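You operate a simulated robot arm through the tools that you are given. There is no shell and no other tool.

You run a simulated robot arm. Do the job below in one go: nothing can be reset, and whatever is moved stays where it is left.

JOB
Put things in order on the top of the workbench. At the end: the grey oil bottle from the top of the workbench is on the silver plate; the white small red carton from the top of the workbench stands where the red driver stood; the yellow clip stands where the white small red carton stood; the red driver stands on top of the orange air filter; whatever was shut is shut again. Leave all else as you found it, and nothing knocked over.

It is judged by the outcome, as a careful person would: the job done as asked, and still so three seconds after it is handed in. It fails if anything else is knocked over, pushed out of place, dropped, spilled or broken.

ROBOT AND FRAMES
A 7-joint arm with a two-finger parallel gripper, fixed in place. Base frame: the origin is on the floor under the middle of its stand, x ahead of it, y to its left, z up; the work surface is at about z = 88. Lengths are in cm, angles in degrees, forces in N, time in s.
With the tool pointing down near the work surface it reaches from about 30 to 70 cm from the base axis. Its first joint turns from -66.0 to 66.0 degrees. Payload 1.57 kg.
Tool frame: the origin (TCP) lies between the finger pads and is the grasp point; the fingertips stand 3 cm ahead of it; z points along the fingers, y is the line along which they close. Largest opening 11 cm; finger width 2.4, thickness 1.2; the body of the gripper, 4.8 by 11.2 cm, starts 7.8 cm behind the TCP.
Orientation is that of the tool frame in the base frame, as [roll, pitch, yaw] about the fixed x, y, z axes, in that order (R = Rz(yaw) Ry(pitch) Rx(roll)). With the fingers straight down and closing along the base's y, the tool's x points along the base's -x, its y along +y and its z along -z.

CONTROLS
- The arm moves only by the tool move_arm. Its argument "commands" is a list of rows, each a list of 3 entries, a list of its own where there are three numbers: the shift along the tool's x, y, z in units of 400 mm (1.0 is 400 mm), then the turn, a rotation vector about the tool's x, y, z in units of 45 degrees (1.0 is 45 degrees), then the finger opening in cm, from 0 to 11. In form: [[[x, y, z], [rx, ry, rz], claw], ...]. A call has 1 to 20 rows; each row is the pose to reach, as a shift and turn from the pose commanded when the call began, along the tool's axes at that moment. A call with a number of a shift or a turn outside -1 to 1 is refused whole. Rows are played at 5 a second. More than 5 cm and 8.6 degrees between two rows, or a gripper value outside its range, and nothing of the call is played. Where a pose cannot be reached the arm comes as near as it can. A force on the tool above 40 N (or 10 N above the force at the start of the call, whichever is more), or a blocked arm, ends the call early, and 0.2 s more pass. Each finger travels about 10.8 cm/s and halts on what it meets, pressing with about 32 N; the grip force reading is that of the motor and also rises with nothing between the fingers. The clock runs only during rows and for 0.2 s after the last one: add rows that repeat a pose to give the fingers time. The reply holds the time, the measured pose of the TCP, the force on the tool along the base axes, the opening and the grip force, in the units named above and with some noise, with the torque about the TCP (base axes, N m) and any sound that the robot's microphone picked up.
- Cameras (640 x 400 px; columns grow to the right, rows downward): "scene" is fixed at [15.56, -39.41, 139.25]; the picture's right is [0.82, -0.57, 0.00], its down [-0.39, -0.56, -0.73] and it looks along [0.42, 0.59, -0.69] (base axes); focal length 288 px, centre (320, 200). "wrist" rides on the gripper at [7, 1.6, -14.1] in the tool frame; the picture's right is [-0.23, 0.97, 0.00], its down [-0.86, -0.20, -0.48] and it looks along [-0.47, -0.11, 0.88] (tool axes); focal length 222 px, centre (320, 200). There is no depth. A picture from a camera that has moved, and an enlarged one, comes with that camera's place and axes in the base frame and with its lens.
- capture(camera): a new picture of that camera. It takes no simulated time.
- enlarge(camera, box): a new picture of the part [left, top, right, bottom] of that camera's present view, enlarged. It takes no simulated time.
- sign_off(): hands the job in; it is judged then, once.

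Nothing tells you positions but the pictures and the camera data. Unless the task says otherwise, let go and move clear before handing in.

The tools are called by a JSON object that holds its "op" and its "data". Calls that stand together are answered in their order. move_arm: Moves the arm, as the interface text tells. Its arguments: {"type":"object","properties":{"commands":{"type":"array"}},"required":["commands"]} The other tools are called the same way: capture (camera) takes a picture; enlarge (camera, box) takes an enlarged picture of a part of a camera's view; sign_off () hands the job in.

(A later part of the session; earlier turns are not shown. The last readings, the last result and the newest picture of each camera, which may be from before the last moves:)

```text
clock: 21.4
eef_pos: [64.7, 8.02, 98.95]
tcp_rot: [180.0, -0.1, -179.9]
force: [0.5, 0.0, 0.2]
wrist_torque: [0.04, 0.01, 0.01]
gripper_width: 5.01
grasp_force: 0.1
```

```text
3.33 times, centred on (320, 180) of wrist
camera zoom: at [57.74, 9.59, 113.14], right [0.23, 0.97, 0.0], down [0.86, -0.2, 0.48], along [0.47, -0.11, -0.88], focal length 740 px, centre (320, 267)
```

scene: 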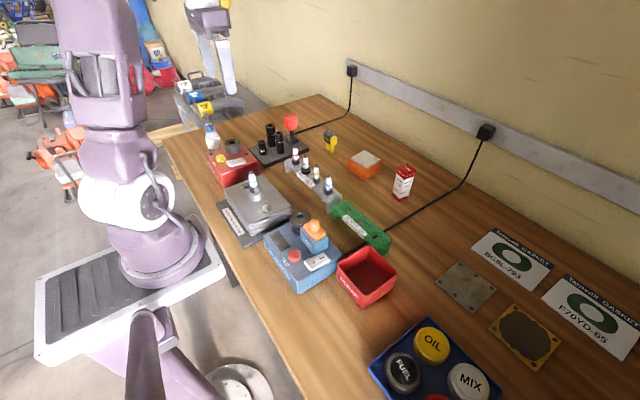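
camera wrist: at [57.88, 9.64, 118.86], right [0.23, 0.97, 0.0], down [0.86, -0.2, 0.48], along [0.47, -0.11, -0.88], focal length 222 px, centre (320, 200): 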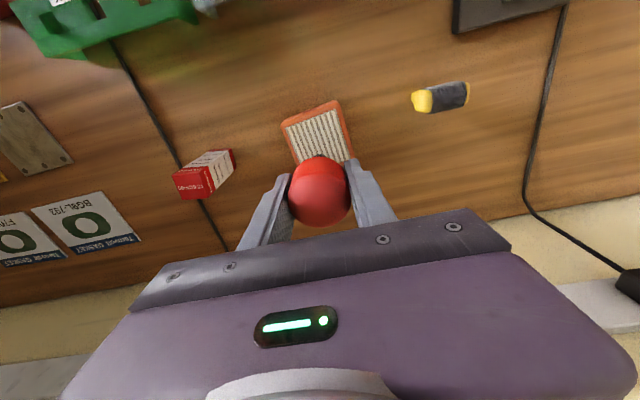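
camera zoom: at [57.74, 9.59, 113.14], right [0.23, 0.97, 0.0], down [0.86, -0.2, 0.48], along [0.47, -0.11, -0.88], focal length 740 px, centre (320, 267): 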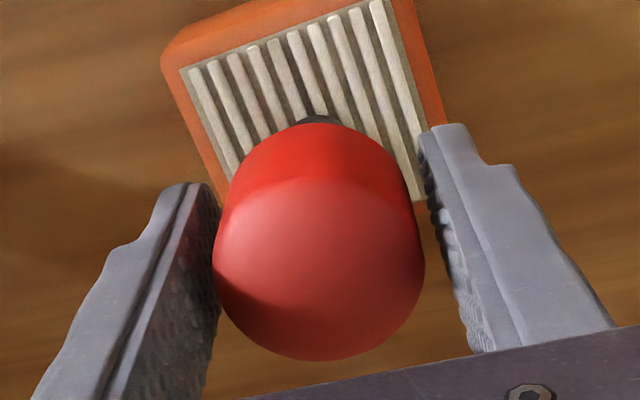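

The knob hasn't moved at all, so the driver stands on its own. I'll open fully and retreat straight up.

{"op": "move_arm", "data": {"commands": [[[0, 0, 0], [0, 0, 0], 6], [[0, 0, 0], [0, 0, 0], 8], [[0, 0, 0], [0, 0, 0], 8], [[0, 0, -0.05], [0, 0, 0], 8], [[0, 0, -0.12], [0, 0, 0], 8], [[0, 0, -0.17], [0, 0, 0], 8], [[0, 0, -0.17], [0, 0, 0], 8]]}}

{"op": "capture", "data": {"camera": "scene"}}

{"op": "capture", "data": {"camera": "wrist"}}

```text
clock: 23.0
eef_pos: [64.76, 7.9, 105.68]
tcp_rot: [-180.0, 0.0, 179.9]
force: [-0.6, 0.5, -0.3]
wrist_torque: [-0.01, -0.02, 0.02]
gripper_width: 8.01
grasp_force: 0.0
```

```text
taken
```

scene: 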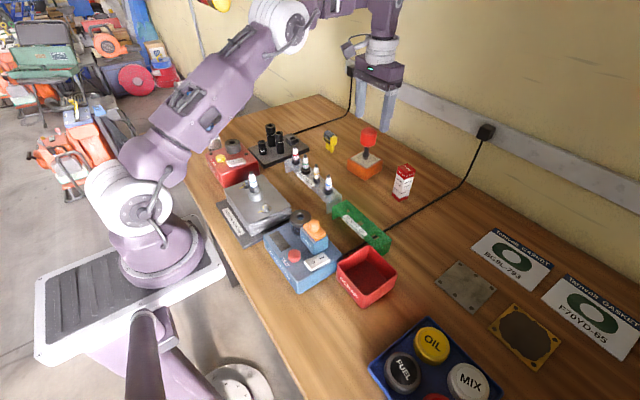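

```text
taken
camera wrist: at [57.85, 9.53, 119.85], right [0.23, 0.97, 0.0], down [0.85, -0.2, 0.48], along [0.47, -0.11, -0.88], focal length 222 px, centre (320, 200)
```

wrist: 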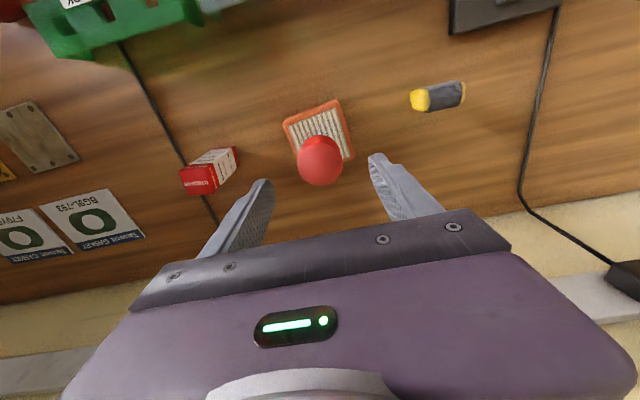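

The driver stands steadily on the filter. Next is the carton: I'll back the hand off in -x past the knob, rise a bit, move to y≈-6.4 and look.

{"op": "move_arm", "data": {"commands": [[[0.06, 0, 0], [0, 0, 0], 8], [[0.12, 0, -0.02], [0, 0, 0], 8], [[0.18, 0, -0.06], [0, 0, 0], 8], [[0.22, -0.08, -0.06], [0, 0, 0], 8], [[0.22, -0.19, -0.06], [0, 0, 0], 8], [[0.22, -0.3, -0.06], [0, 0, 0], 8], [[0.22, -0.36, -0.06], [0, 0, 0], 8], [[0.22, -0.36, -0.06], [0, 0, 0], 8]]}}

{"op": "capture", "data": {"camera": "wrist"}}

{"op": "enlarge", "data": {"camera": "wrist", "box": [250, 90, 410, 220]}}

{"op": "enlarge", "data": {"camera": "scene", "box": [340, 110, 420, 190]}}

```text
clock: 24.8
eef_pos: [56.02, -6.36, 108.31]
tcp_rot: [179.9, 0.0, -180.0]
force: [0.4, 0.1, -0.7]
wrist_torque: [-0.01, -0.05, -0.02]
gripper_width: 8.0
grasp_force: 0.1
```

```text
taken
camera wrist: at [49.2, -4.82, 122.41], right [0.23, 0.97, 0.0], down [0.85, -0.2, 0.48], along [0.47, -0.11, -0.88], focal length 222 px, centre (320, 200)
```

wrist: 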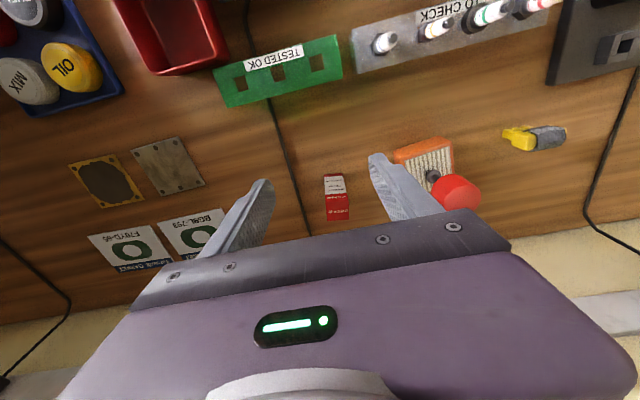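

```text
3.08 times, centred on (330, 155) of wrist
camera zoom: at [49.2, -4.82, 122.41], right [0.23, 0.97, 0.0], down [0.85, -0.2, 0.48], along [0.47, -0.11, -0.88], focal length 684 px, centre (289, 338)
```

zoom: 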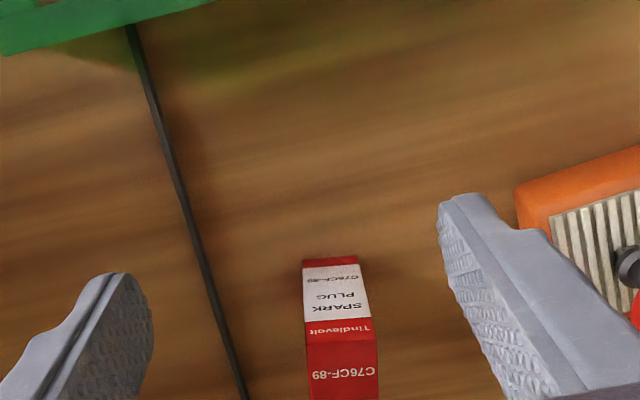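

```text
5.00 times, centred on (380, 150) of scene
camera zoom: at [15.55, -39.41, 139.25], right [0.82, -0.57, 0.0], down [-0.39, -0.56, -0.73], along [0.42, 0.59, -0.69], focal length 1438 px, centre (20, 450)
```

zoom: 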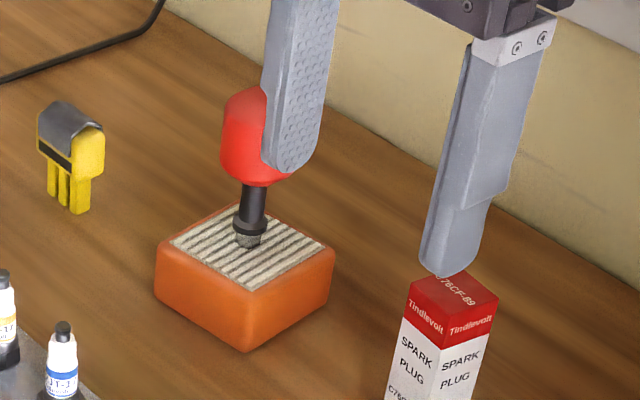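

The carton's near face spans about (63.2, -7.3) to (63.6, -4.4), so it is centred near (64.7, -6.2) and turned about -7°. I'll align the gripper to it, come down over it with the fingers open, and check before closing.

{"op": "move_arm", "data": {"commands": [[[-0.1, 0.002, 0.02], [0, 0, 0.05], 8], [[-0.19, 0.004, 0.05], [0, 0, 0.1], 8], [[-0.217, 0.004, 0.08], [0, 0, 0.155], 8], [[-0.217, 0.004, 0.1], [0, 0, 0.155], 8], [[-0.217, 0.004, 0.1], [0, 0, 0.155], 8]]}}

{"op": "enlarge", "data": {"camera": "wrist", "box": [230, 60, 410, 220]}}

{"op": "enlarge", "data": {"camera": "scene", "box": [350, 100, 450, 210]}}

```text
clock: 26.0
eef_pos: [64.58, -6.15, 104.21]
tcp_rot: [-179.9, 0.0, 173.0]
force: [0.1, -0.2, -1.1]
wrist_torque: [0.01, -0.01, 0.0]
gripper_width: 8.01
grasp_force: 0.0
```

```text
2.50 times, centred on (320, 140) of wrist
camera zoom: at [57.92, -3.75, 118.35], right [0.34, 0.94, 0.0], down [0.82, -0.3, 0.48], along [0.45, -0.16, -0.88], focal length 555 px, centre (320, 350)
```

zoom: 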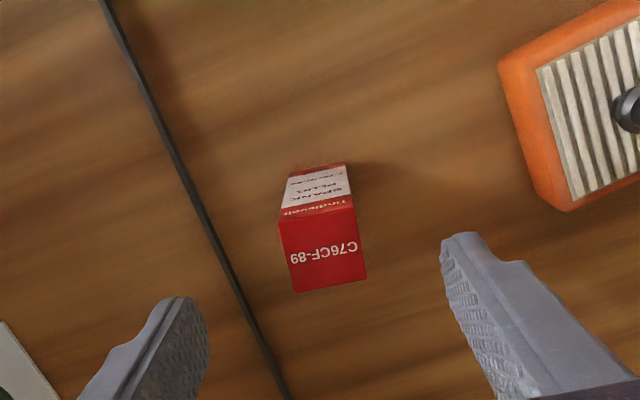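

```text
3.64 times, centred on (400, 155) of scene
camera zoom: at [15.56, -39.41, 139.25], right [0.82, -0.57, 0.0], down [-0.39, -0.56, -0.73], along [0.42, 0.59, -0.69], focal length 1046 px, centre (29, 364)
```

zoom: 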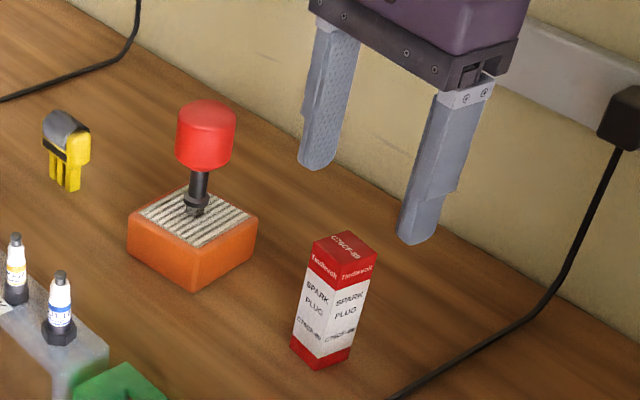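

The gripper is aligned with the carton (offset about 1.5 mm). I'll descend and close on it.

{"op": "move_arm", "data": {"commands": [[[0.003, 0.004, 0.08], [0, 0, 0], 8], [[0.003, 0.004, 0.16], [0, 0, 0], 8], [[0.003, 0.004, 0.22], [0, 0, 0], 8], [[0.003, 0.004, 0.243], [0, 0, 0], 8], [[0.003, 0.004, 0.243], [0, 0, 0], 8], [[0.003, 0.004, 0.243], [0, 0, 0], 6], [[0.003, 0.004, 0.243], [0, 0, 0], 5], [[0.003, 0.004, 0.243], [0, 0, 0], 4], [[0.003, 0.004, 0.243], [0, 0, 0], 3], [[0.003, 0.004, 0.243], [0, 0, 0], 2], [[0.003, 0.004, 0.243], [0, 0, 0], 1.5], [[0.003, 0.004, 0.243], [0, 0, 0], 1.5]]}}

{"op": "enlarge", "data": {"camera": "wrist", "box": [230, 60, 410, 220]}}

{"op": "enlarge", "data": {"camera": "scene", "box": [350, 100, 450, 210]}}

```text
clock: 28.6
eef_pos: [64.42, -5.98, 94.46]
tcp_rot: [180.0, 0.1, 172.9]
force: [-0.2, 0.0, -0.7]
wrist_torque: [-0.02, -0.02, -0.02]
gripper_width: 2.96
grasp_force: 32.0
```

```text
2.50 times, centred on (320, 140) of wrist
camera zoom: at [57.72, -3.57, 108.56], right [0.34, 0.94, 0.0], down [0.82, -0.3, 0.48], along [0.45, -0.16, -0.88], focal length 555 px, centre (320, 350)
```

zoom: 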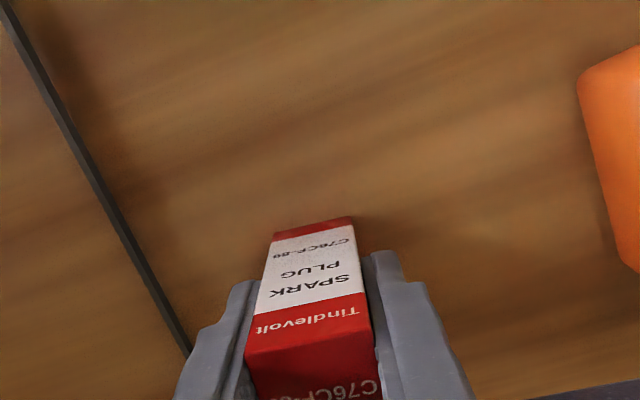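

```text
3.64 times, centred on (400, 155) of scene
camera zoom: at [15.56, -39.41, 139.25], right [0.82, -0.57, 0.0], down [-0.39, -0.56, -0.73], along [0.42, 0.59, -0.69], focal length 1046 px, centre (29, 364)
```

zoom: 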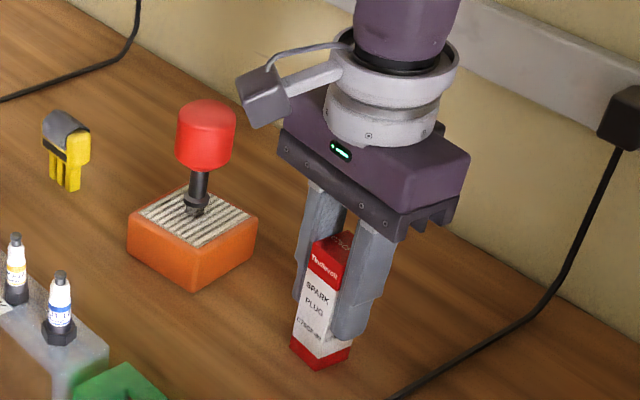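

The carton is gripped (2.96 cm). I'll lift it and back away from the driver, squaring the yaw on the way.

{"op": "move_arm", "data": {"commands": [[[0, 0, -0.03], [0, 0, 0], 1.5], [[0, 0, -0.1], [0, 0, 0], 1.5], [[0, 0, -0.18], [0, 0, 0], 1.5], [[0, 0, -0.24], [0, 0, 0], 1.5], [[0.09, -0.011, -0.26], [0, 0, -0.05], 1.5], [[0.18, -0.022, -0.28], [0, 0, -0.1], 1.5], [[0.2556, -0.0314, -0.3], [0, 0, -0.155], 1.5], [[0.2556, -0.0314, -0.3], [0, 0, -0.155], 1.5]]}}

{"op": "capture", "data": {"camera": "scene"}}

{"op": "enlarge", "data": {"camera": "wrist", "box": [230, 60, 410, 220]}}

```text
clock: 30.4
eef_pos: [54.26, -6.03, 106.4]
tcp_rot: [179.9, 0.0, 180.0]
force: [-0.5, -0.6, -0.9]
wrist_torque: [-0.06, 0.0, -0.04]
gripper_width: 2.92
grasp_force: 32.0
```

```text
taken
```

scene: 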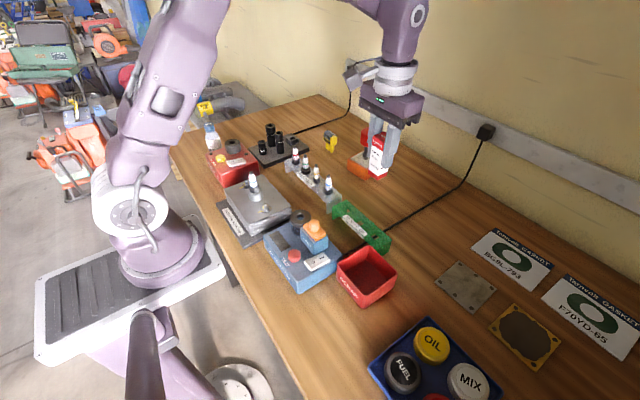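

```text
2.50 times, centred on (320, 140) of wrist
camera zoom: at [47.29, -4.43, 120.61], right [0.23, 0.97, 0.0], down [0.85, -0.2, 0.48], along [0.47, -0.11, -0.88], focal length 555 px, centre (320, 350)
```

zoom: 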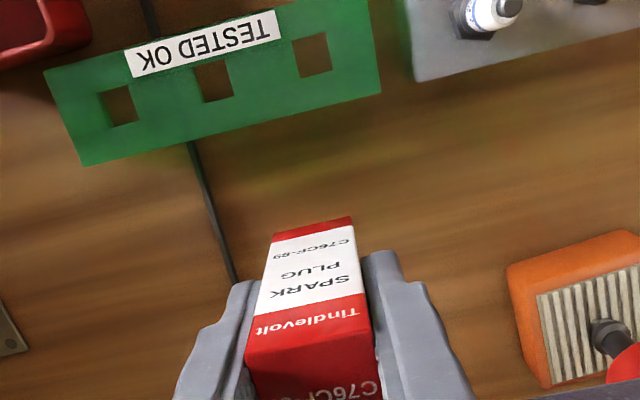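

The carton hangs straight, with its centre 1.5 mm ahead of the TCP. I'll carry it over to above the socket block on the rack.

{"op": "move_arm", "data": {"commands": [[[0.003, 0.07, 0], [0, 0, 0], 1.5], [[0.0065, 0.16, 0], [0, 0, 0], 1.5], [[0.0065, 0.27, 0], [0, 0, 0], 1.5], [[0.0065, 0.38, 0], [0, 0, 0], 1.5], [[0.0065, 0.49, 0], [0, 0, 0], 1.5], [[0.0065, 0.6, 0], [0, 0, 0], 1.5], [[0.0065, 0.71, 0], [0, 0, 0], 1.5], [[0.0065, 0.81, 0], [0, 0, 0], 1.5], [[0.0065, 0.88, 0], [0, 0, 0], 1.5], [[0.0065, 0.9125, 0], [0, 0, 0], 1.5], [[0.0065, 0.9125, 0], [0, 0, 0], 1.5]]}}

{"op": "enlarge", "data": {"camera": "wrist", "box": [220, 40, 420, 220]}}

{"op": "enlarge", "data": {"camera": "scene", "box": [230, 60, 390, 185]}}

```text
clock: 32.8
eef_pos: [53.74, 30.31, 106.34]
tcp_rot: [-179.9, -0.1, 180.0]
force: [0.6, -0.5, -0.1]
wrist_torque: [-0.01, -0.01, -0.02]
gripper_width: 2.92
grasp_force: 31.9
```

```text
2.22 times, centred on (320, 130) of wrist
camera zoom: at [46.78, 31.92, 120.54], right [0.23, 0.97, 0.0], down [0.86, -0.2, 0.48], along [0.47, -0.11, -0.88], focal length 494 px, centre (320, 356)
```

zoom: 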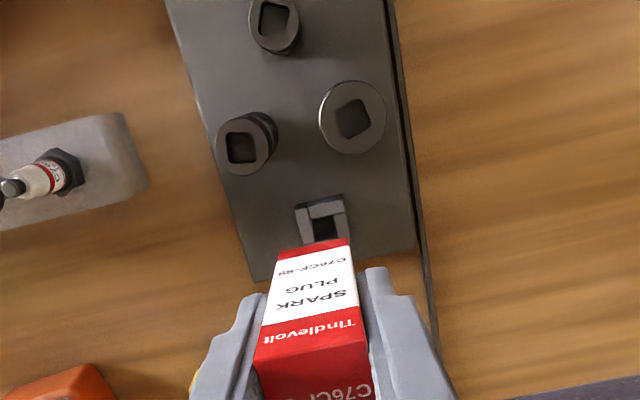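

```text
3.20 times, centred on (310, 122) of scene
camera zoom: at [15.56, -39.41, 139.25], right [0.82, -0.57, 0.0], down [-0.39, -0.56, -0.73], along [0.42, 0.59, -0.69], focal length 920 px, centre (352, 448)
```

zoom: 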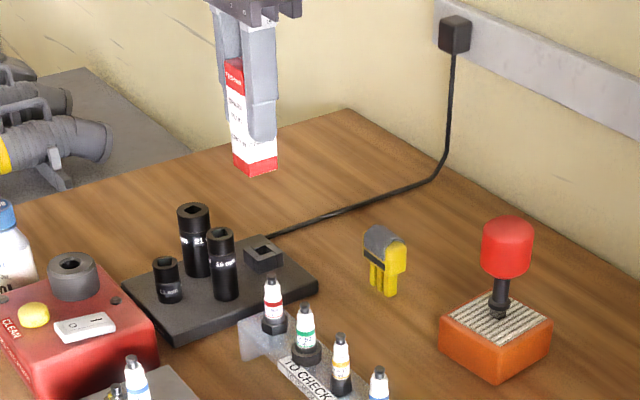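

The block sits about 2.5 mm further in +x and 2 mm in +y of the carton, so I'll correct that and lower to just above it.

{"op": "move_arm", "data": {"commands": [[[-0.0065, 0.005, 0.06], [0, 0, 0], 1.5], [[-0.0065, 0.005, 0.12], [0, 0, 0], 1.5], [[-0.0065, 0.005, 0.17], [0, 0, 0], 1.5], [[-0.0065, 0.005, 0.2], [0, 0, 0], 1.5], [[-0.0065, 0.005, 0.2], [0, 0, 0], 1.5]]}}

{"op": "enlarge", "data": {"camera": "wrist", "box": [220, 40, 420, 220]}}

{"op": "enlarge", "data": {"camera": "scene", "box": [270, 90, 330, 160]}}

```text
clock: 34.0
eef_pos: [54.06, 30.53, 98.34]
tcp_rot: [180.0, 0.0, 179.9]
force: [-0.6, -0.5, -0.8]
wrist_torque: [0.0, 0.01, -0.01]
gripper_width: 2.95
grasp_force: 31.6
```

```text
2.22 times, centred on (320, 130) of wrist
camera zoom: at [47.14, 32.13, 112.59], right [0.23, 0.97, 0.0], down [0.86, -0.2, 0.48], along [0.47, -0.11, -0.88], focal length 494 px, centre (320, 356)
```

zoom: 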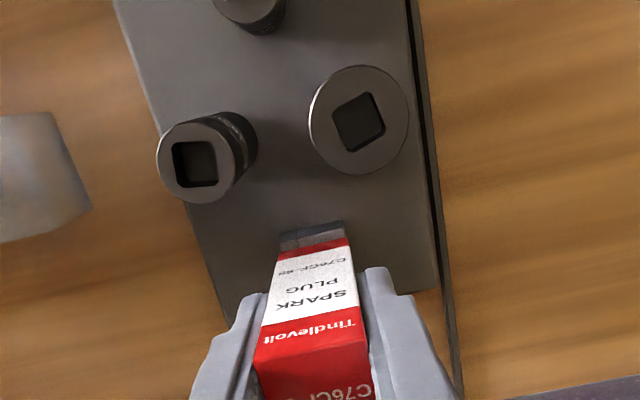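

```text
5.71 times, centred on (300, 125) of scene
camera zoom: at [15.56, -39.41, 139.25], right [0.82, -0.57, 0.0], down [-0.39, -0.56, -0.73], along [0.42, 0.59, -0.69], focal length 1643 px, centre (434, 629)
```

zoom: 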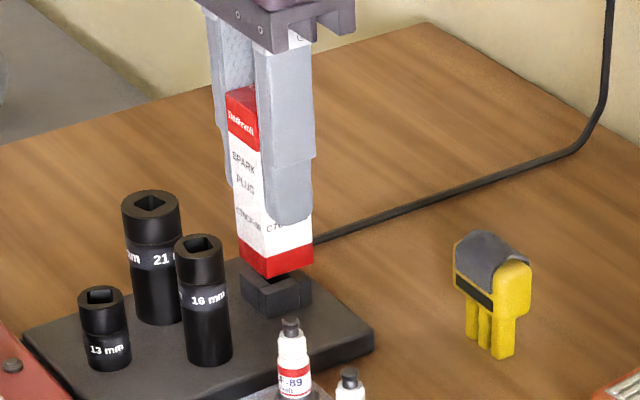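

Well aligned over the block. Now fine lowering until contact.

{"op": "move_arm", "data": {"commands": [[[0, 0, 0.005], [0, 0, 0], 1.5], [[0, 0, 0.01], [0, 0, 0], 1.5], [[0, 0, 0.015], [0, 0, 0], 1.5], [[0, 0, 0.015], [0, 0, 0], 1.5]]}}

{"op": "enlarge", "data": {"camera": "scene", "box": [290, 120, 330, 155]}}

```text
clock: 35.0
eef_pos: [54.23, 30.63, 97.74]
tcp_rot: [180.0, 0.0, 180.0]
force: [-0.1, -0.9, -0.6]
wrist_torque: [0.01, 0.01, -0.01]
gripper_width: 2.92
grasp_force: 32.0
```

```text
11.43 times, centred on (310, 138) of scene
camera zoom: at [15.56, -39.41, 139.25], right [0.82, -0.57, 0.0], down [-0.39, -0.56, -0.73], along [0.42, 0.59, -0.69], focal length 3287 px, centre (434, 914)
```

zoom: 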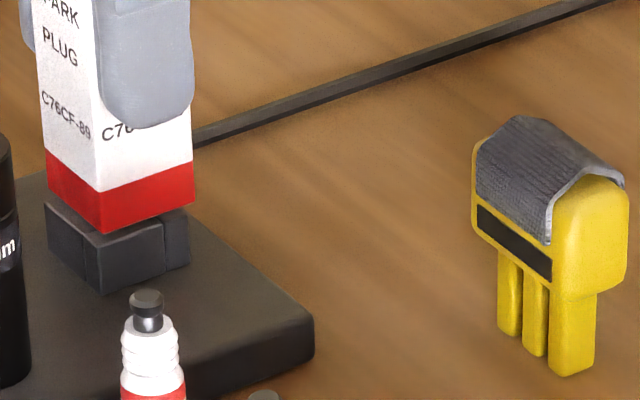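

{"op": "move_arm", "data": {"commands": [[[0, 0, 0.004], [0, 0, 0], 1.5], [[0, 0, 0.008], [0, 0, 0], 1.5], [[0, 0, 0.008], [0, 0, 0], 1.5]]}}

{"op": "enlarge", "data": {"camera": "scene", "box": [290, 120, 330, 155]}}

```text
clock: 35.8
eef_pos: [54.04, 30.6, 97.61]
tcp_rot: [179.9, 0.1, -180.0]
force: [-1.3, 0.4, 10.6]
wrist_torque: [-0.06, 0.16, -0.02]
gripper_width: 2.94
grasp_force: 32.6
```

```text
11.43 times, centred on (310, 138) of scene
camera zoom: at [15.53, -39.42, 139.25], right [0.82, -0.57, 0.0], down [-0.39, -0.56, -0.73], along [0.42, 0.59, -0.69], focal length 3287 px, centre (434, 914)
```

zoom: 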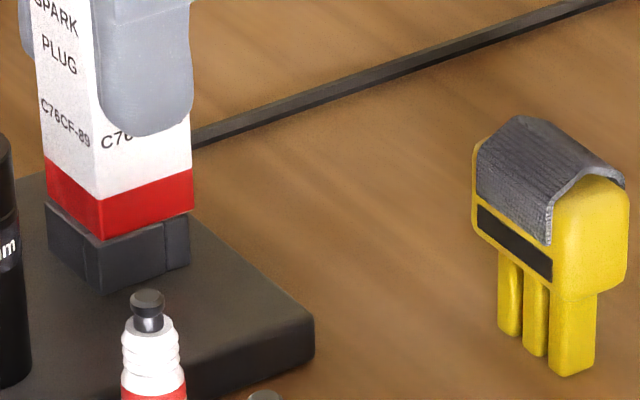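

Contact (10.6 N). I'll ease off about a millimetre, then open gradually.

{"op": "move_arm", "data": {"commands": [[[0, 0, -0.002], [0, 0, 0], 2], [[0, 0, -0.003], [0, 0, 0], 2.6], [[0, 0, -0.003], [0, 0, 0], 2.8], [[0, 0, -0.003], [0, 0, 0], 2.9], [[0, 0, -0.003], [0, 0, 0], 2.95], [[0, 0, -0.003], [0, 0, 0], 3.0], [[0, 0, -0.003], [0, 0, 0], 3.1], [[0, 0, -0.003], [0, 0, 0], 3.2], [[0, 0, -0.003], [0, 0, 0], 3.4], [[0, 0, -0.003], [0, 0, 0], 3.6], [[0, 0, -0.003], [0, 0, 0], 3.6]]}}

{"op": "enlarge", "data": {"camera": "scene", "box": [280, 100, 330, 155]}}

{"op": "enlarge", "data": {"camera": "wrist", "box": [240, 100, 400, 220]}}

```text
clock: 38.2
eef_pos: [54.16, 30.72, 97.62]
tcp_rot: [-180.0, 0.0, 179.9]
force: [-0.3, -0.6, -0.3]
wrist_torque: [0.02, 0.03, 0.02]
gripper_width: 3.6
grasp_force: 0.1
```

```text
7.27 times, centred on (305, 128) of scene
camera zoom: at [15.56, -39.41, 139.25], right [0.82, -0.57, 0.0], down [-0.39, -0.56, -0.73], along [0.42, 0.59, -0.69], focal length 2092 px, centre (429, 727)
```

zoom: 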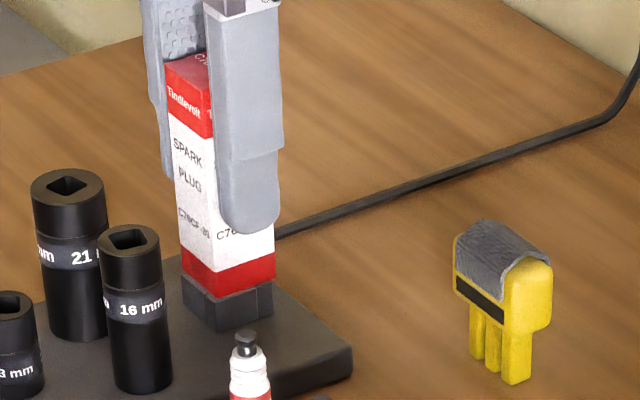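

```text
3.33 times, centred on (320, 160) of wrist
camera zoom: at [47.21, 32.24, 111.77], right [0.23, 0.97, 0.0], down [0.86, -0.2, 0.48], along [0.47, -0.11, -0.88], focal length 740 px, centre (320, 333)
```

zoom: 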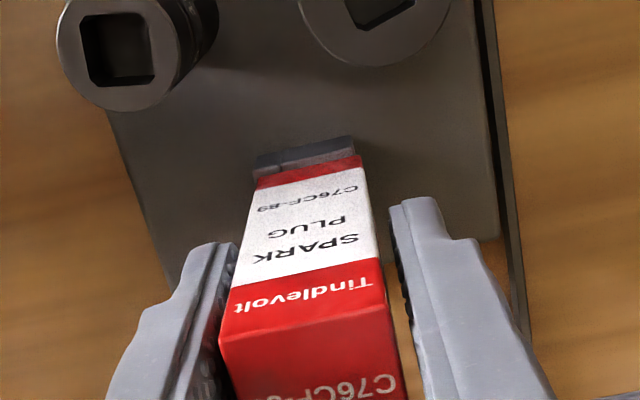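

The carton stands on the block on its own. I'll open wider and go straight up.

{"op": "move_arm", "data": {"commands": [[[0, 0, 0], [0, 0, 0], 4.2], [[0, 0, 0], [0, 0, 0], 5], [[0, 0, 0], [0, 0, 0], 6], [[0, 0, 0], [0, 0, 0], 7], [[0, 0, 0], [0, 0, 0], 7], [[0, 0, -0.06], [0, 0, 0], 7], [[0, 0, -0.14], [0, 0, 0], 7], [[0, 0, -0.22], [0, 0, 0], 7], [[0, 0, -0.25], [0, 0, 0], 7], [[0, 0, -0.25], [0, 0, 0], 7]]}}

{"op": "enlarge", "data": {"camera": "scene", "box": [240, 90, 400, 190]}}

{"op": "capture", "data": {"camera": "wrist"}}

{"op": "enlarge", "data": {"camera": "wrist", "box": [200, 100, 340, 220]}}

```text
clock: 40.4
eef_pos: [54.22, 30.66, 107.72]
tcp_rot: [179.9, 0.0, -180.0]
force: [0.6, 0.6, 0.5]
wrist_torque: [-0.01, 0.02, 0.0]
gripper_width: 7.02
grasp_force: 0.1
```

```text
4.00 times, centred on (320, 140) of scene
camera zoom: at [15.56, -39.41, 139.25], right [0.82, -0.57, 0.0], down [-0.39, -0.56, -0.73], along [0.42, 0.59, -0.69], focal length 1150 px, centre (320, 440)
```

zoom: 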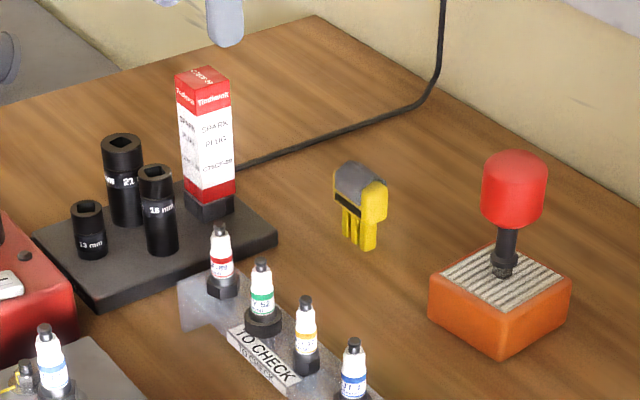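

```text
taken
camera wrist: at [47.26, 32.3, 121.87], right [0.23, 0.97, 0.0], down [0.86, -0.2, 0.48], along [0.47, -0.11, -0.88], focal length 222 px, centre (320, 200)
```

wrist: 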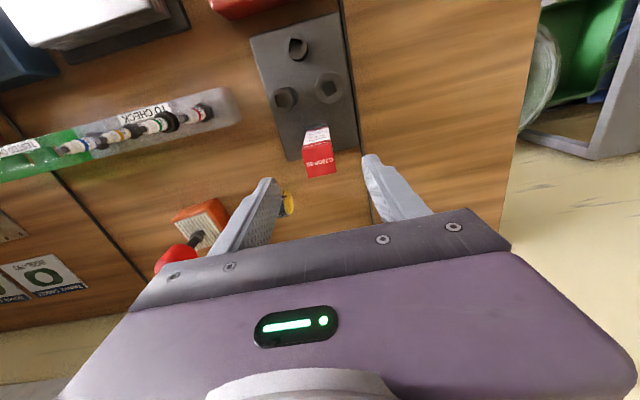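

```text
3.33 times, centred on (270, 160) of wrist
camera zoom: at [47.26, 32.3, 121.87], right [0.23, 0.97, 0.0], down [0.86, -0.2, 0.48], along [0.47, -0.11, -0.88], focal length 740 px, centre (487, 333)
```

zoom: 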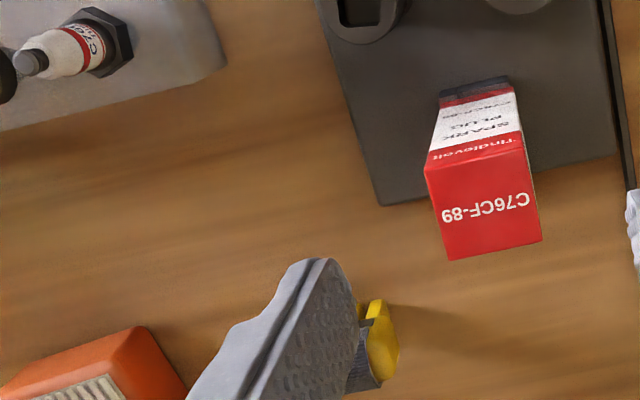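

The carton stands upright where the driver stood. Next I'll look at the clip from the wrist.

{"op": "move_arm", "data": {"commands": [[[0, -0.08, 0], [0, 0, 0], 7], [[0, -0.17, 0], [0, 0, 0], 7], [[0, -0.24, 0], [0, 0, 0], 7], [[0, -0.24, 0], [0, 0, 0], 7]]}}

{"op": "enlarge", "data": {"camera": "wrist", "box": [240, 90, 400, 220]}}

{"op": "enlarge", "data": {"camera": "scene", "box": [316, 122, 348, 162]}}

```text
clock: 41.4
eef_pos: [53.89, 20.86, 107.63]
tcp_rot: [179.9, 0.0, 180.0]
force: [-0.6, -0.5, -0.3]
wrist_torque: [-0.01, 0.01, 0.01]
gripper_width: 7.0
grasp_force: 0.1
```

```text
3.08 times, centred on (320, 155) of wrist
camera zoom: at [47.12, 22.47, 121.78], right [0.23, 0.97, 0.0], down [0.85, -0.2, 0.48], along [0.47, -0.11, -0.88], focal length 684 px, centre (320, 338)
```

zoom: 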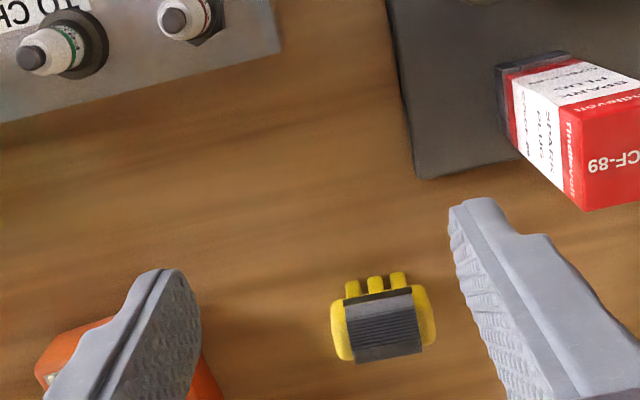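

```text
10.00 times, centred on (332, 142) of scene
camera zoom: at [15.55, -39.41, 139.25], right [0.82, -0.57, 0.0], down [-0.39, -0.56, -0.73], along [0.42, 0.59, -0.69], focal length 2876 px, centre (200, 780)
```

zoom: 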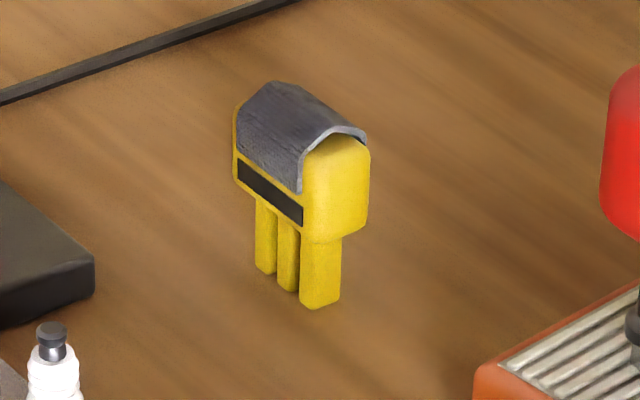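

The clip body spans y≈19.4–24.5 at x≈62.7, its top is near z=94, and it stands on three short legs. I'll position over it at a safe height and check alignment.

{"op": "move_arm", "data": {"commands": [[[-0.08, 0.01, 0.06], [0, 0, 0], 8], [[-0.16, 0.02, 0.12], [0, 0, 0], 8], [[-0.2215, 0.028, 0.165], [0, 0, 0], 8], [[-0.2215, 0.028, 0.165], [0, 0, 0], 8]]}}

{"op": "enlarge", "data": {"camera": "wrist", "box": [240, 80, 400, 210]}}

{"op": "enlarge", "data": {"camera": "scene", "box": [290, 90, 390, 180]}}

```text
clock: 42.4
eef_pos: [63.17, 22.15, 100.85]
tcp_rot: [180.0, 0.0, -180.0]
force: [0.0, -0.2, 0.0]
wrist_torque: [-0.01, 0.0, 0.01]
gripper_width: 8.03
grasp_force: 0.1
```

```text
3.08 times, centred on (320, 145) of wrist
camera zoom: at [56.17, 23.76, 115.1], right [0.23, 0.97, 0.0], down [0.86, -0.2, 0.48], along [0.47, -0.11, -0.88], focal length 684 px, centre (320, 369)
```

zoom: 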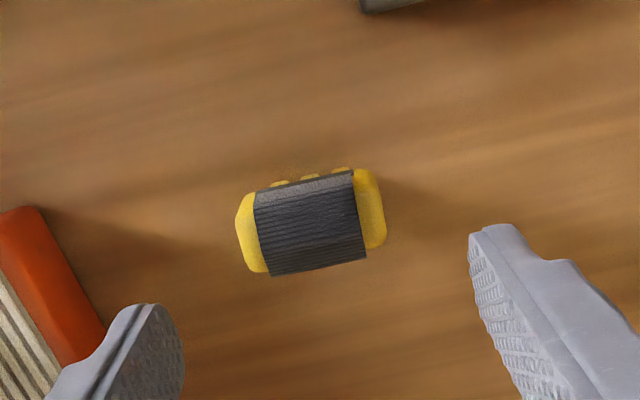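

```text
4.44 times, centred on (340, 135) of scene
camera zoom: at [15.56, -39.41, 139.25], right [0.82, -0.57, 0.0], down [-0.39, -0.56, -0.73], along [0.42, 0.59, -0.69], focal length 1278 px, centre (231, 489)
```

zoom: 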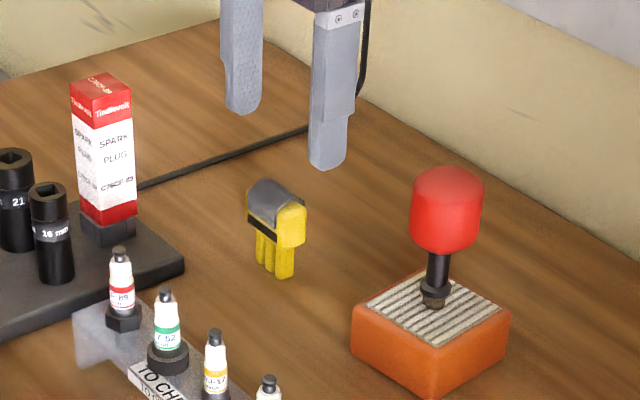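

The clip centre is about 4 mm nearer in x and 2 mm lower in y than the TCP, turned about -3°. I'll correct, descend with tips about 1.3 cm above the bench, and close on its end faces.

{"op": "move_arm", "data": {"commands": [[[0.011, -0.006, 0.05], [0, 0, 0.067], 8], [[0.011, -0.006, 0.12], [0, 0, 0.067], 8], [[0.011, -0.006, 0.18], [0, 0, 0.067], 8], [[0.011, -0.006, 0.212], [0, 0, 0.067], 8], [[0.011, -0.006, 0.212], [0, 0, 0.067], 8], [[0.011, -0.006, 0.212], [0, 0, 0.067], 7], [[0.011, -0.006, 0.212], [0, 0, 0.067], 6], [[0.011, -0.006, 0.212], [0, 0, 0.067], 5.5], [[0.011, -0.006, 0.212], [0, 0, 0.067], 5], [[0.011, -0.006, 0.212], [0, 0, 0.067], 4.5], [[0.011, -0.006, 0.212], [0, 0, 0.067], 4], [[0.011, -0.006, 0.212], [0, 0, 0.067], 3.5], [[0.011, -0.006, 0.212], [0, 0, 0.067], 3.5]]}}

{"op": "enlarge", "data": {"camera": "wrist", "box": [240, 80, 400, 210]}}

{"op": "enlarge", "data": {"camera": "scene", "box": [290, 90, 390, 180]}}

```text
clock: 45.2
eef_pos: [62.47, 22.01, 92.49]
tcp_rot: [180.0, 0.0, 177.0]
force: [-0.7, 0.6, 0.8]
wrist_torque: [-0.03, 0.02, 0.03]
gripper_width: 4.71
grasp_force: 32.1
```

```text
3.08 times, centred on (320, 145) of wrist
camera zoom: at [55.7, 23.91, 106.74], right [0.28, 0.96, 0.0], down [0.84, -0.24, 0.48], along [0.46, -0.13, -0.88], focal length 684 px, centre (320, 369)
```

zoom: 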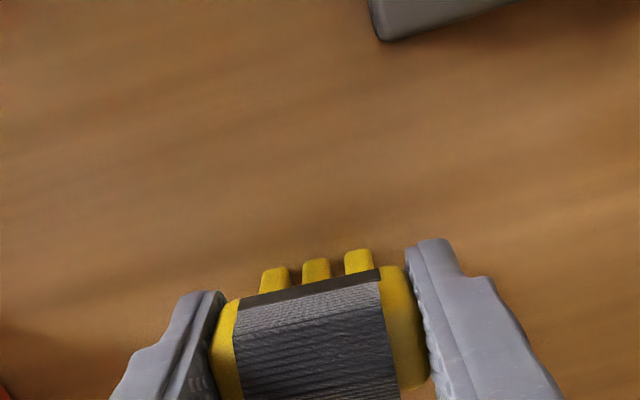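

```text
4.44 times, centred on (340, 135) of scene
camera zoom: at [15.55, -39.41, 139.25], right [0.82, -0.57, 0.0], down [-0.39, -0.56, -0.73], along [0.42, 0.59, -0.69], focal length 1278 px, centre (231, 489)
```

zoom: 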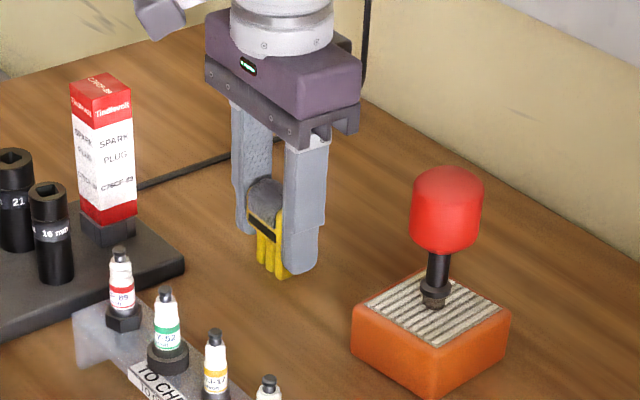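

The clip is gripped across its ends (4.7 cm). I'll lift and retract to the clear lane at x≈54.

{"op": "move_arm", "data": {"commands": [[[0, 0, -0.02], [0, 0, 0], 3.5], [[0, 0, -0.08], [0, 0, 0], 3.5], [[0, 0, -0.16], [0, 0, 0], 3.5], [[0, 0, -0.23], [0, 0, 0], 3.5], [[0.08, -0.004, -0.27], [0, 0, -0.03], 3.5], [[0.16, -0.008, -0.31], [0, 0, -0.067], 3.5], [[0.212, -0.011, -0.34], [0, 0, -0.067], 3.5], [[0.212, -0.011, -0.34], [0, 0, -0.067], 3.5]]}}

{"op": "enlarge", "data": {"camera": "scene", "box": [280, 70, 400, 180]}}

{"op": "enlarge", "data": {"camera": "wrist", "box": [240, 80, 400, 210]}}

```text
clock: 47.0
eef_pos: [54.05, 22.02, 106.2]
tcp_rot: [180.0, -0.1, -180.0]
force: [0.0, -0.9, 0.0]
wrist_torque: [0.02, 0.02, -0.01]
gripper_width: 4.72
grasp_force: 31.7
```

```text
3.64 times, centred on (340, 125) of scene
camera zoom: at [15.56, -39.41, 139.25], right [0.82, -0.57, 0.0], down [-0.39, -0.56, -0.73], along [0.42, 0.59, -0.69], focal length 1046 px, centre (247, 473)
```

zoom: 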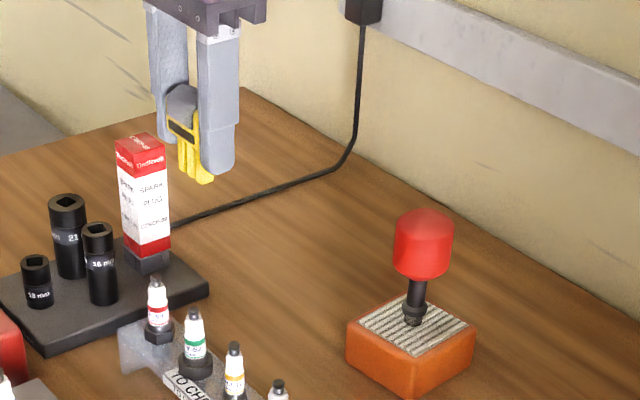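

```text
3.08 times, centred on (320, 145) of wrist
camera zoom: at [47.15, 23.55, 120.32], right [0.23, 0.97, 0.0], down [0.85, -0.2, 0.48], along [0.47, -0.11, -0.88], focal length 684 px, centre (320, 369)
```

zoom: 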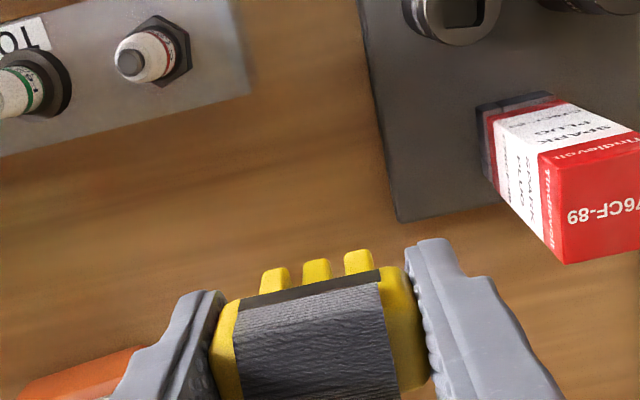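

{"op": "move_arm", "data": {"commands": [[[0, -0.08, 0], [0, 0, 0], 3.5], [[0, -0.19, 0], [0, 0, 0], 3.5], [[0, -0.3, 0], [0, 0, 0], 3.5], [[0, -0.41, 0], [0, 0, 0], 3.5], [[0, -0.52, 0], [0, 0, 0], 3.5], [[0, -0.62, 0], [0, 0, 0], 3.5], [[0, -0.7, 0], [0, 0, 0], 3.5], [[-0.07, -0.7, 0.01], [0, 0, 0], 3.5], [[-0.16, -0.7, 0.04], [0, 0, 0], 3.5], [[-0.23, -0.7, 0.07], [0, 0, 0], 3.5], [[-0.256, -0.7, 0.1], [0, 0, 0], 3.5], [[-0.256, -0.7, 0.1], [0, 0, 0], 3.5]]}}

{"op": "capture", "data": {"camera": "scene"}}

{"op": "enlarge", "data": {"camera": "wrist", "box": [240, 80, 400, 210]}}

```text
clock: 49.6
eef_pos: [64.2, -6.09, 101.98]
tcp_rot: [-180.0, 0.0, -179.9]
force: [0.4, -0.6, 0.3]
wrist_torque: [0.04, -0.01, -0.01]
gripper_width: 4.71
grasp_force: 31.8
```

```text
taken
```

scene: 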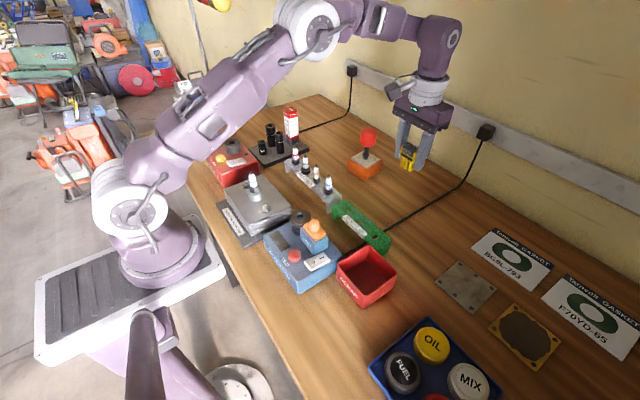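

```text
3.08 times, centred on (320, 145) of wrist
camera zoom: at [57.31, -4.51, 116.24], right [0.23, 0.97, 0.0], down [0.86, -0.2, 0.48], along [0.47, -0.11, -0.88], focal length 684 px, centre (320, 369)
```

zoom: 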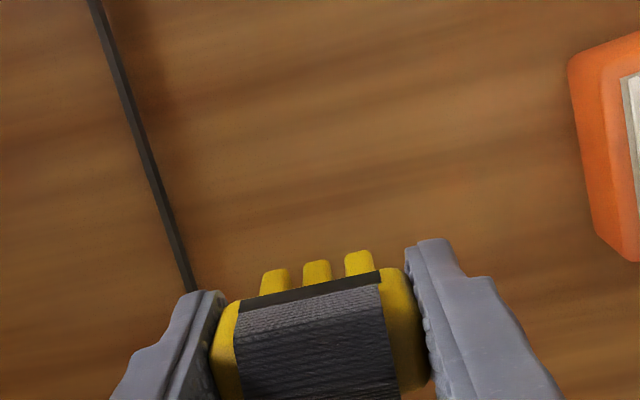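

The clip is over the carton's old spot, well clear of the cable and filter. I'll lower it to just above the bench, then finish in small steps.

{"op": "move_arm", "data": {"commands": [[[-0.003, 0.002, 0.06], [0, 0, 0], 3.5], [[-0.003, 0.002, 0.13], [0, 0, 0], 3.5], [[-0.003, 0.002, 0.19], [0, 0, 0], 3.5], [[-0.003, 0.002, 0.223], [0, 0, 0], 3.5], [[-0.003, 0.002, 0.229], [0, 0, 0], 3.5], [[-0.003, 0.002, 0.229], [0, 0, 0], 3.5]]}}

{"op": "enlarge", "data": {"camera": "scene", "box": [360, 120, 430, 200]}}

```text
clock: 51.0
eef_pos: [64.35, -5.89, 92.91]
tcp_rot: [-180.0, 0.0, 179.9]
force: [-0.8, 0.0, -0.1]
wrist_torque: [0.03, 0.01, 0.0]
gripper_width: 4.7
grasp_force: 32.1
```

```text
5.00 times, centred on (395, 160) of scene
camera zoom: at [15.56, -39.41, 139.25], right [0.82, -0.57, 0.0], down [-0.39, -0.56, -0.73], along [0.42, 0.59, -0.69], focal length 1438 px, centre (-55, 400)
```

zoom: 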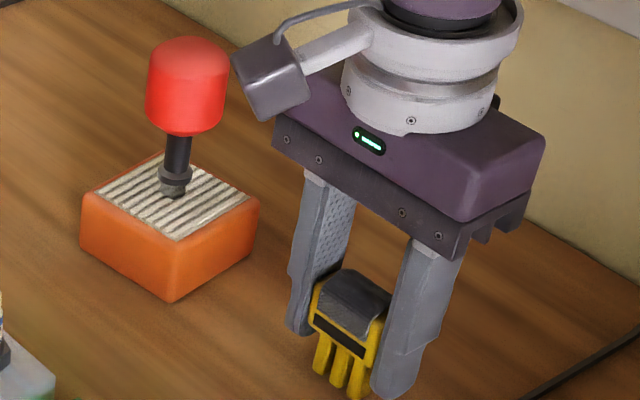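

{"op": "move_arm", "data": {"commands": [[[0, 0, 0.004], [0, 0, 0], 3.5], [[0, 0, 0.008], [0, 0, 0], 3.5], [[0, 0, 0.008], [0, 0, 0], 3.5]]}}

{"op": "enlarge", "data": {"camera": "scene", "box": [375, 165, 425, 205]}}

```text
clock: 51.8
eef_pos: [64.42, -5.96, 92.64]
tcp_rot: [-179.9, -0.1, -179.9]
force: [-0.2, 0.2, -0.3]
wrist_torque: [0.02, 0.0, 0.01]
gripper_width: 4.7
grasp_force: 32.3
```

```text
10.00 times, centred on (400, 185) of scene
camera zoom: at [15.56, -39.41, 139.25], right [0.82, -0.57, 0.0], down [-0.39, -0.56, -0.73], along [0.42, 0.59, -0.69], focal length 2876 px, centre (-480, 350)
```

zoom: 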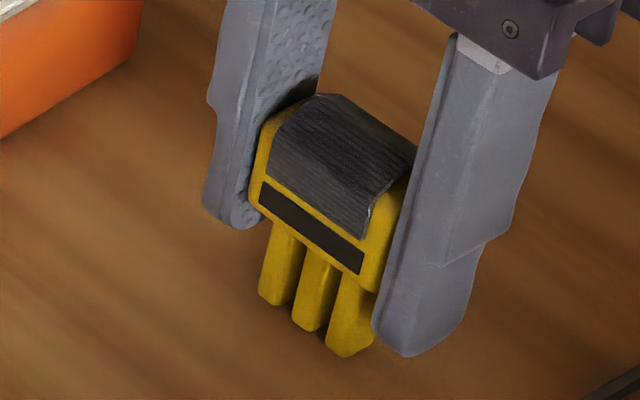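

{"op": "move_arm", "data": {"commands": [[[0, 0, 0.004], [0, 0, 0], 3.5], [[0, 0, 0.004], [0, 0, 0], 3.5]]}}

```text
clock: 52.4
eef_pos: [64.44, -5.97, 92.53]
tcp_rot: [180.0, 0.0, -180.0]
force: [-0.5, -0.5, 3.3]
wrist_torque: [0.0, 0.01, 0.0]
gripper_width: 4.72
grasp_force: 31.8
```

The legs touch the bench (+3.3 N). I'll release gradually.

{"op": "move_arm", "data": {"commands": [[[0, 0, 0], [0, 0, 0], 4.4], [[0, 0, 0], [0, 0, 0], 4.6], [[0, 0, 0], [0, 0, 0], 4.7], [[0, 0, 0], [0, 0, 0], 4.75], [[0, 0, 0], [0, 0, 0], 4.85], [[0, 0, 0], [0, 0, 0], 5.0], [[0, 0, 0], [0, 0, 0], 5.2], [[0, 0, 0], [0, 0, 0], 5.5], [[0, 0, 0], [0, 0, 0], 5.8], [[0, 0, 0], [0, 0, 0], 5.8]]}}

{"op": "enlarge", "data": {"camera": "scene", "box": [375, 165, 425, 205]}}

{"op": "enlarge", "data": {"camera": "wrist", "box": [240, 80, 400, 210]}}

```text
clock: 54.6
eef_pos: [64.42, -5.89, 92.48]
tcp_rot: [179.9, 0.0, 180.0]
force: [0.1, -0.1, -0.1]
wrist_torque: [0.04, 0.01, -0.02]
gripper_width: 5.81
grasp_force: 0.1
```

```text
10.00 times, centred on (400, 185) of scene
camera zoom: at [15.56, -39.41, 139.25], right [0.82, -0.57, 0.0], down [-0.39, -0.56, -0.73], along [0.42, 0.59, -0.69], focal length 2876 px, centre (-480, 350)
```

zoom: 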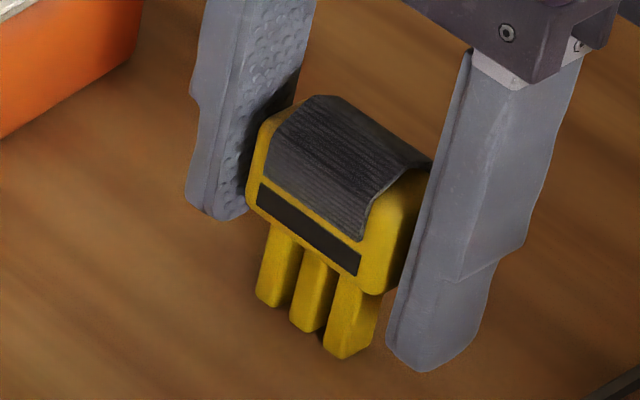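

```text
3.08 times, centred on (320, 145) of wrist
camera zoom: at [57.48, -4.37, 106.69], right [0.23, 0.97, 0.0], down [0.86, -0.2, 0.48], along [0.47, -0.11, -0.88], focal length 684 px, centre (320, 369)
```

zoom: 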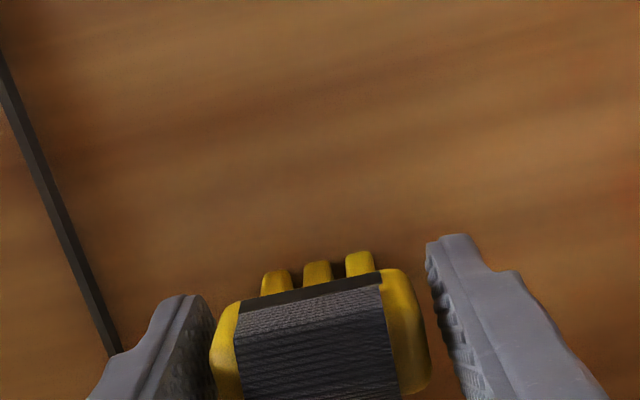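

The clip stands on its legs at the carton's old spot. I'll rise straight up and retract toward the robot.

{"op": "move_arm", "data": {"commands": [[[0, 0, 0], [0, 0, 0], 6.2], [[0, 0, -0.06], [0, 0, 0], 6.2], [[0, 0, -0.15], [0, 0, 0], 6.2], [[0, 0, -0.25], [0, 0, 0], 6.2], [[0.08, 0, -0.3], [0, 0, 0], 6.2], [[0.18, 0, -0.36], [0, 0, 0], 6.2], [[0.28, 0, -0.42], [0, 0, 0], 6.2], [[0.38, 0, -0.47], [0, 0, 0], 6.2], [[0.48, 0, -0.5], [0, 0, 0], 6.2], [[0.58, 0, -0.52], [0, 0, 0], 6.2], [[0.6, 0, -0.52], [0, 0, 0], 6.2]]}}

{"op": "capture", "data": {"camera": "scene"}}

{"op": "enlarge", "data": {"camera": "scene", "box": [340, 115, 440, 205]}}

```text
clock: 57.0
eef_pos: [40.35, -6.14, 113.06]
tcp_rot: [-180.0, 0.0, 180.0]
force: [0.0, 0.3, 0.2]
wrist_torque: [-0.02, 0.0, 0.02]
gripper_width: 6.19
grasp_force: 0.0
```

```text
taken
```

scene: 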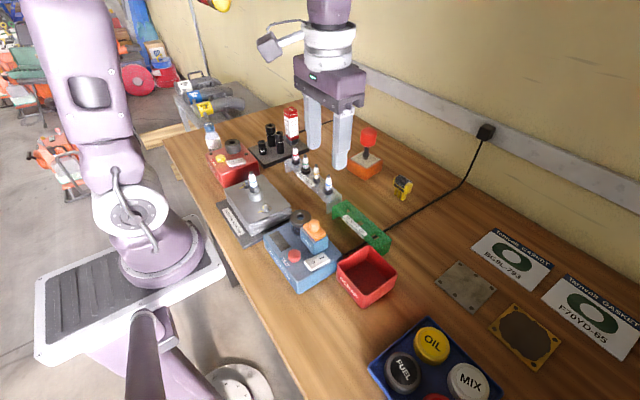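

```text
4.44 times, centred on (390, 160) of scene
camera zoom: at [15.55, -39.41, 139.25], right [0.82, -0.57, 0.0], down [-0.39, -0.56, -0.73], along [0.42, 0.59, -0.69], focal length 1278 px, centre (9, 378)
```

zoom: 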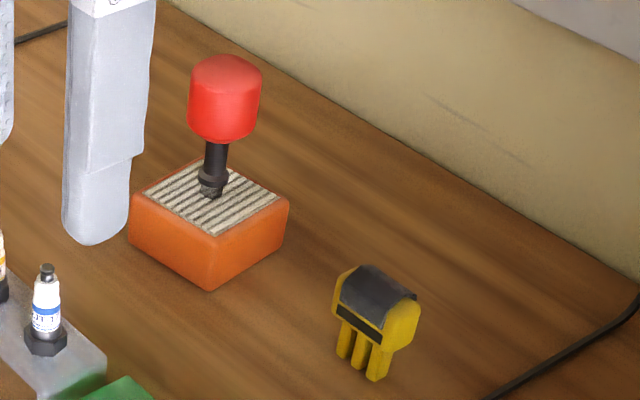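

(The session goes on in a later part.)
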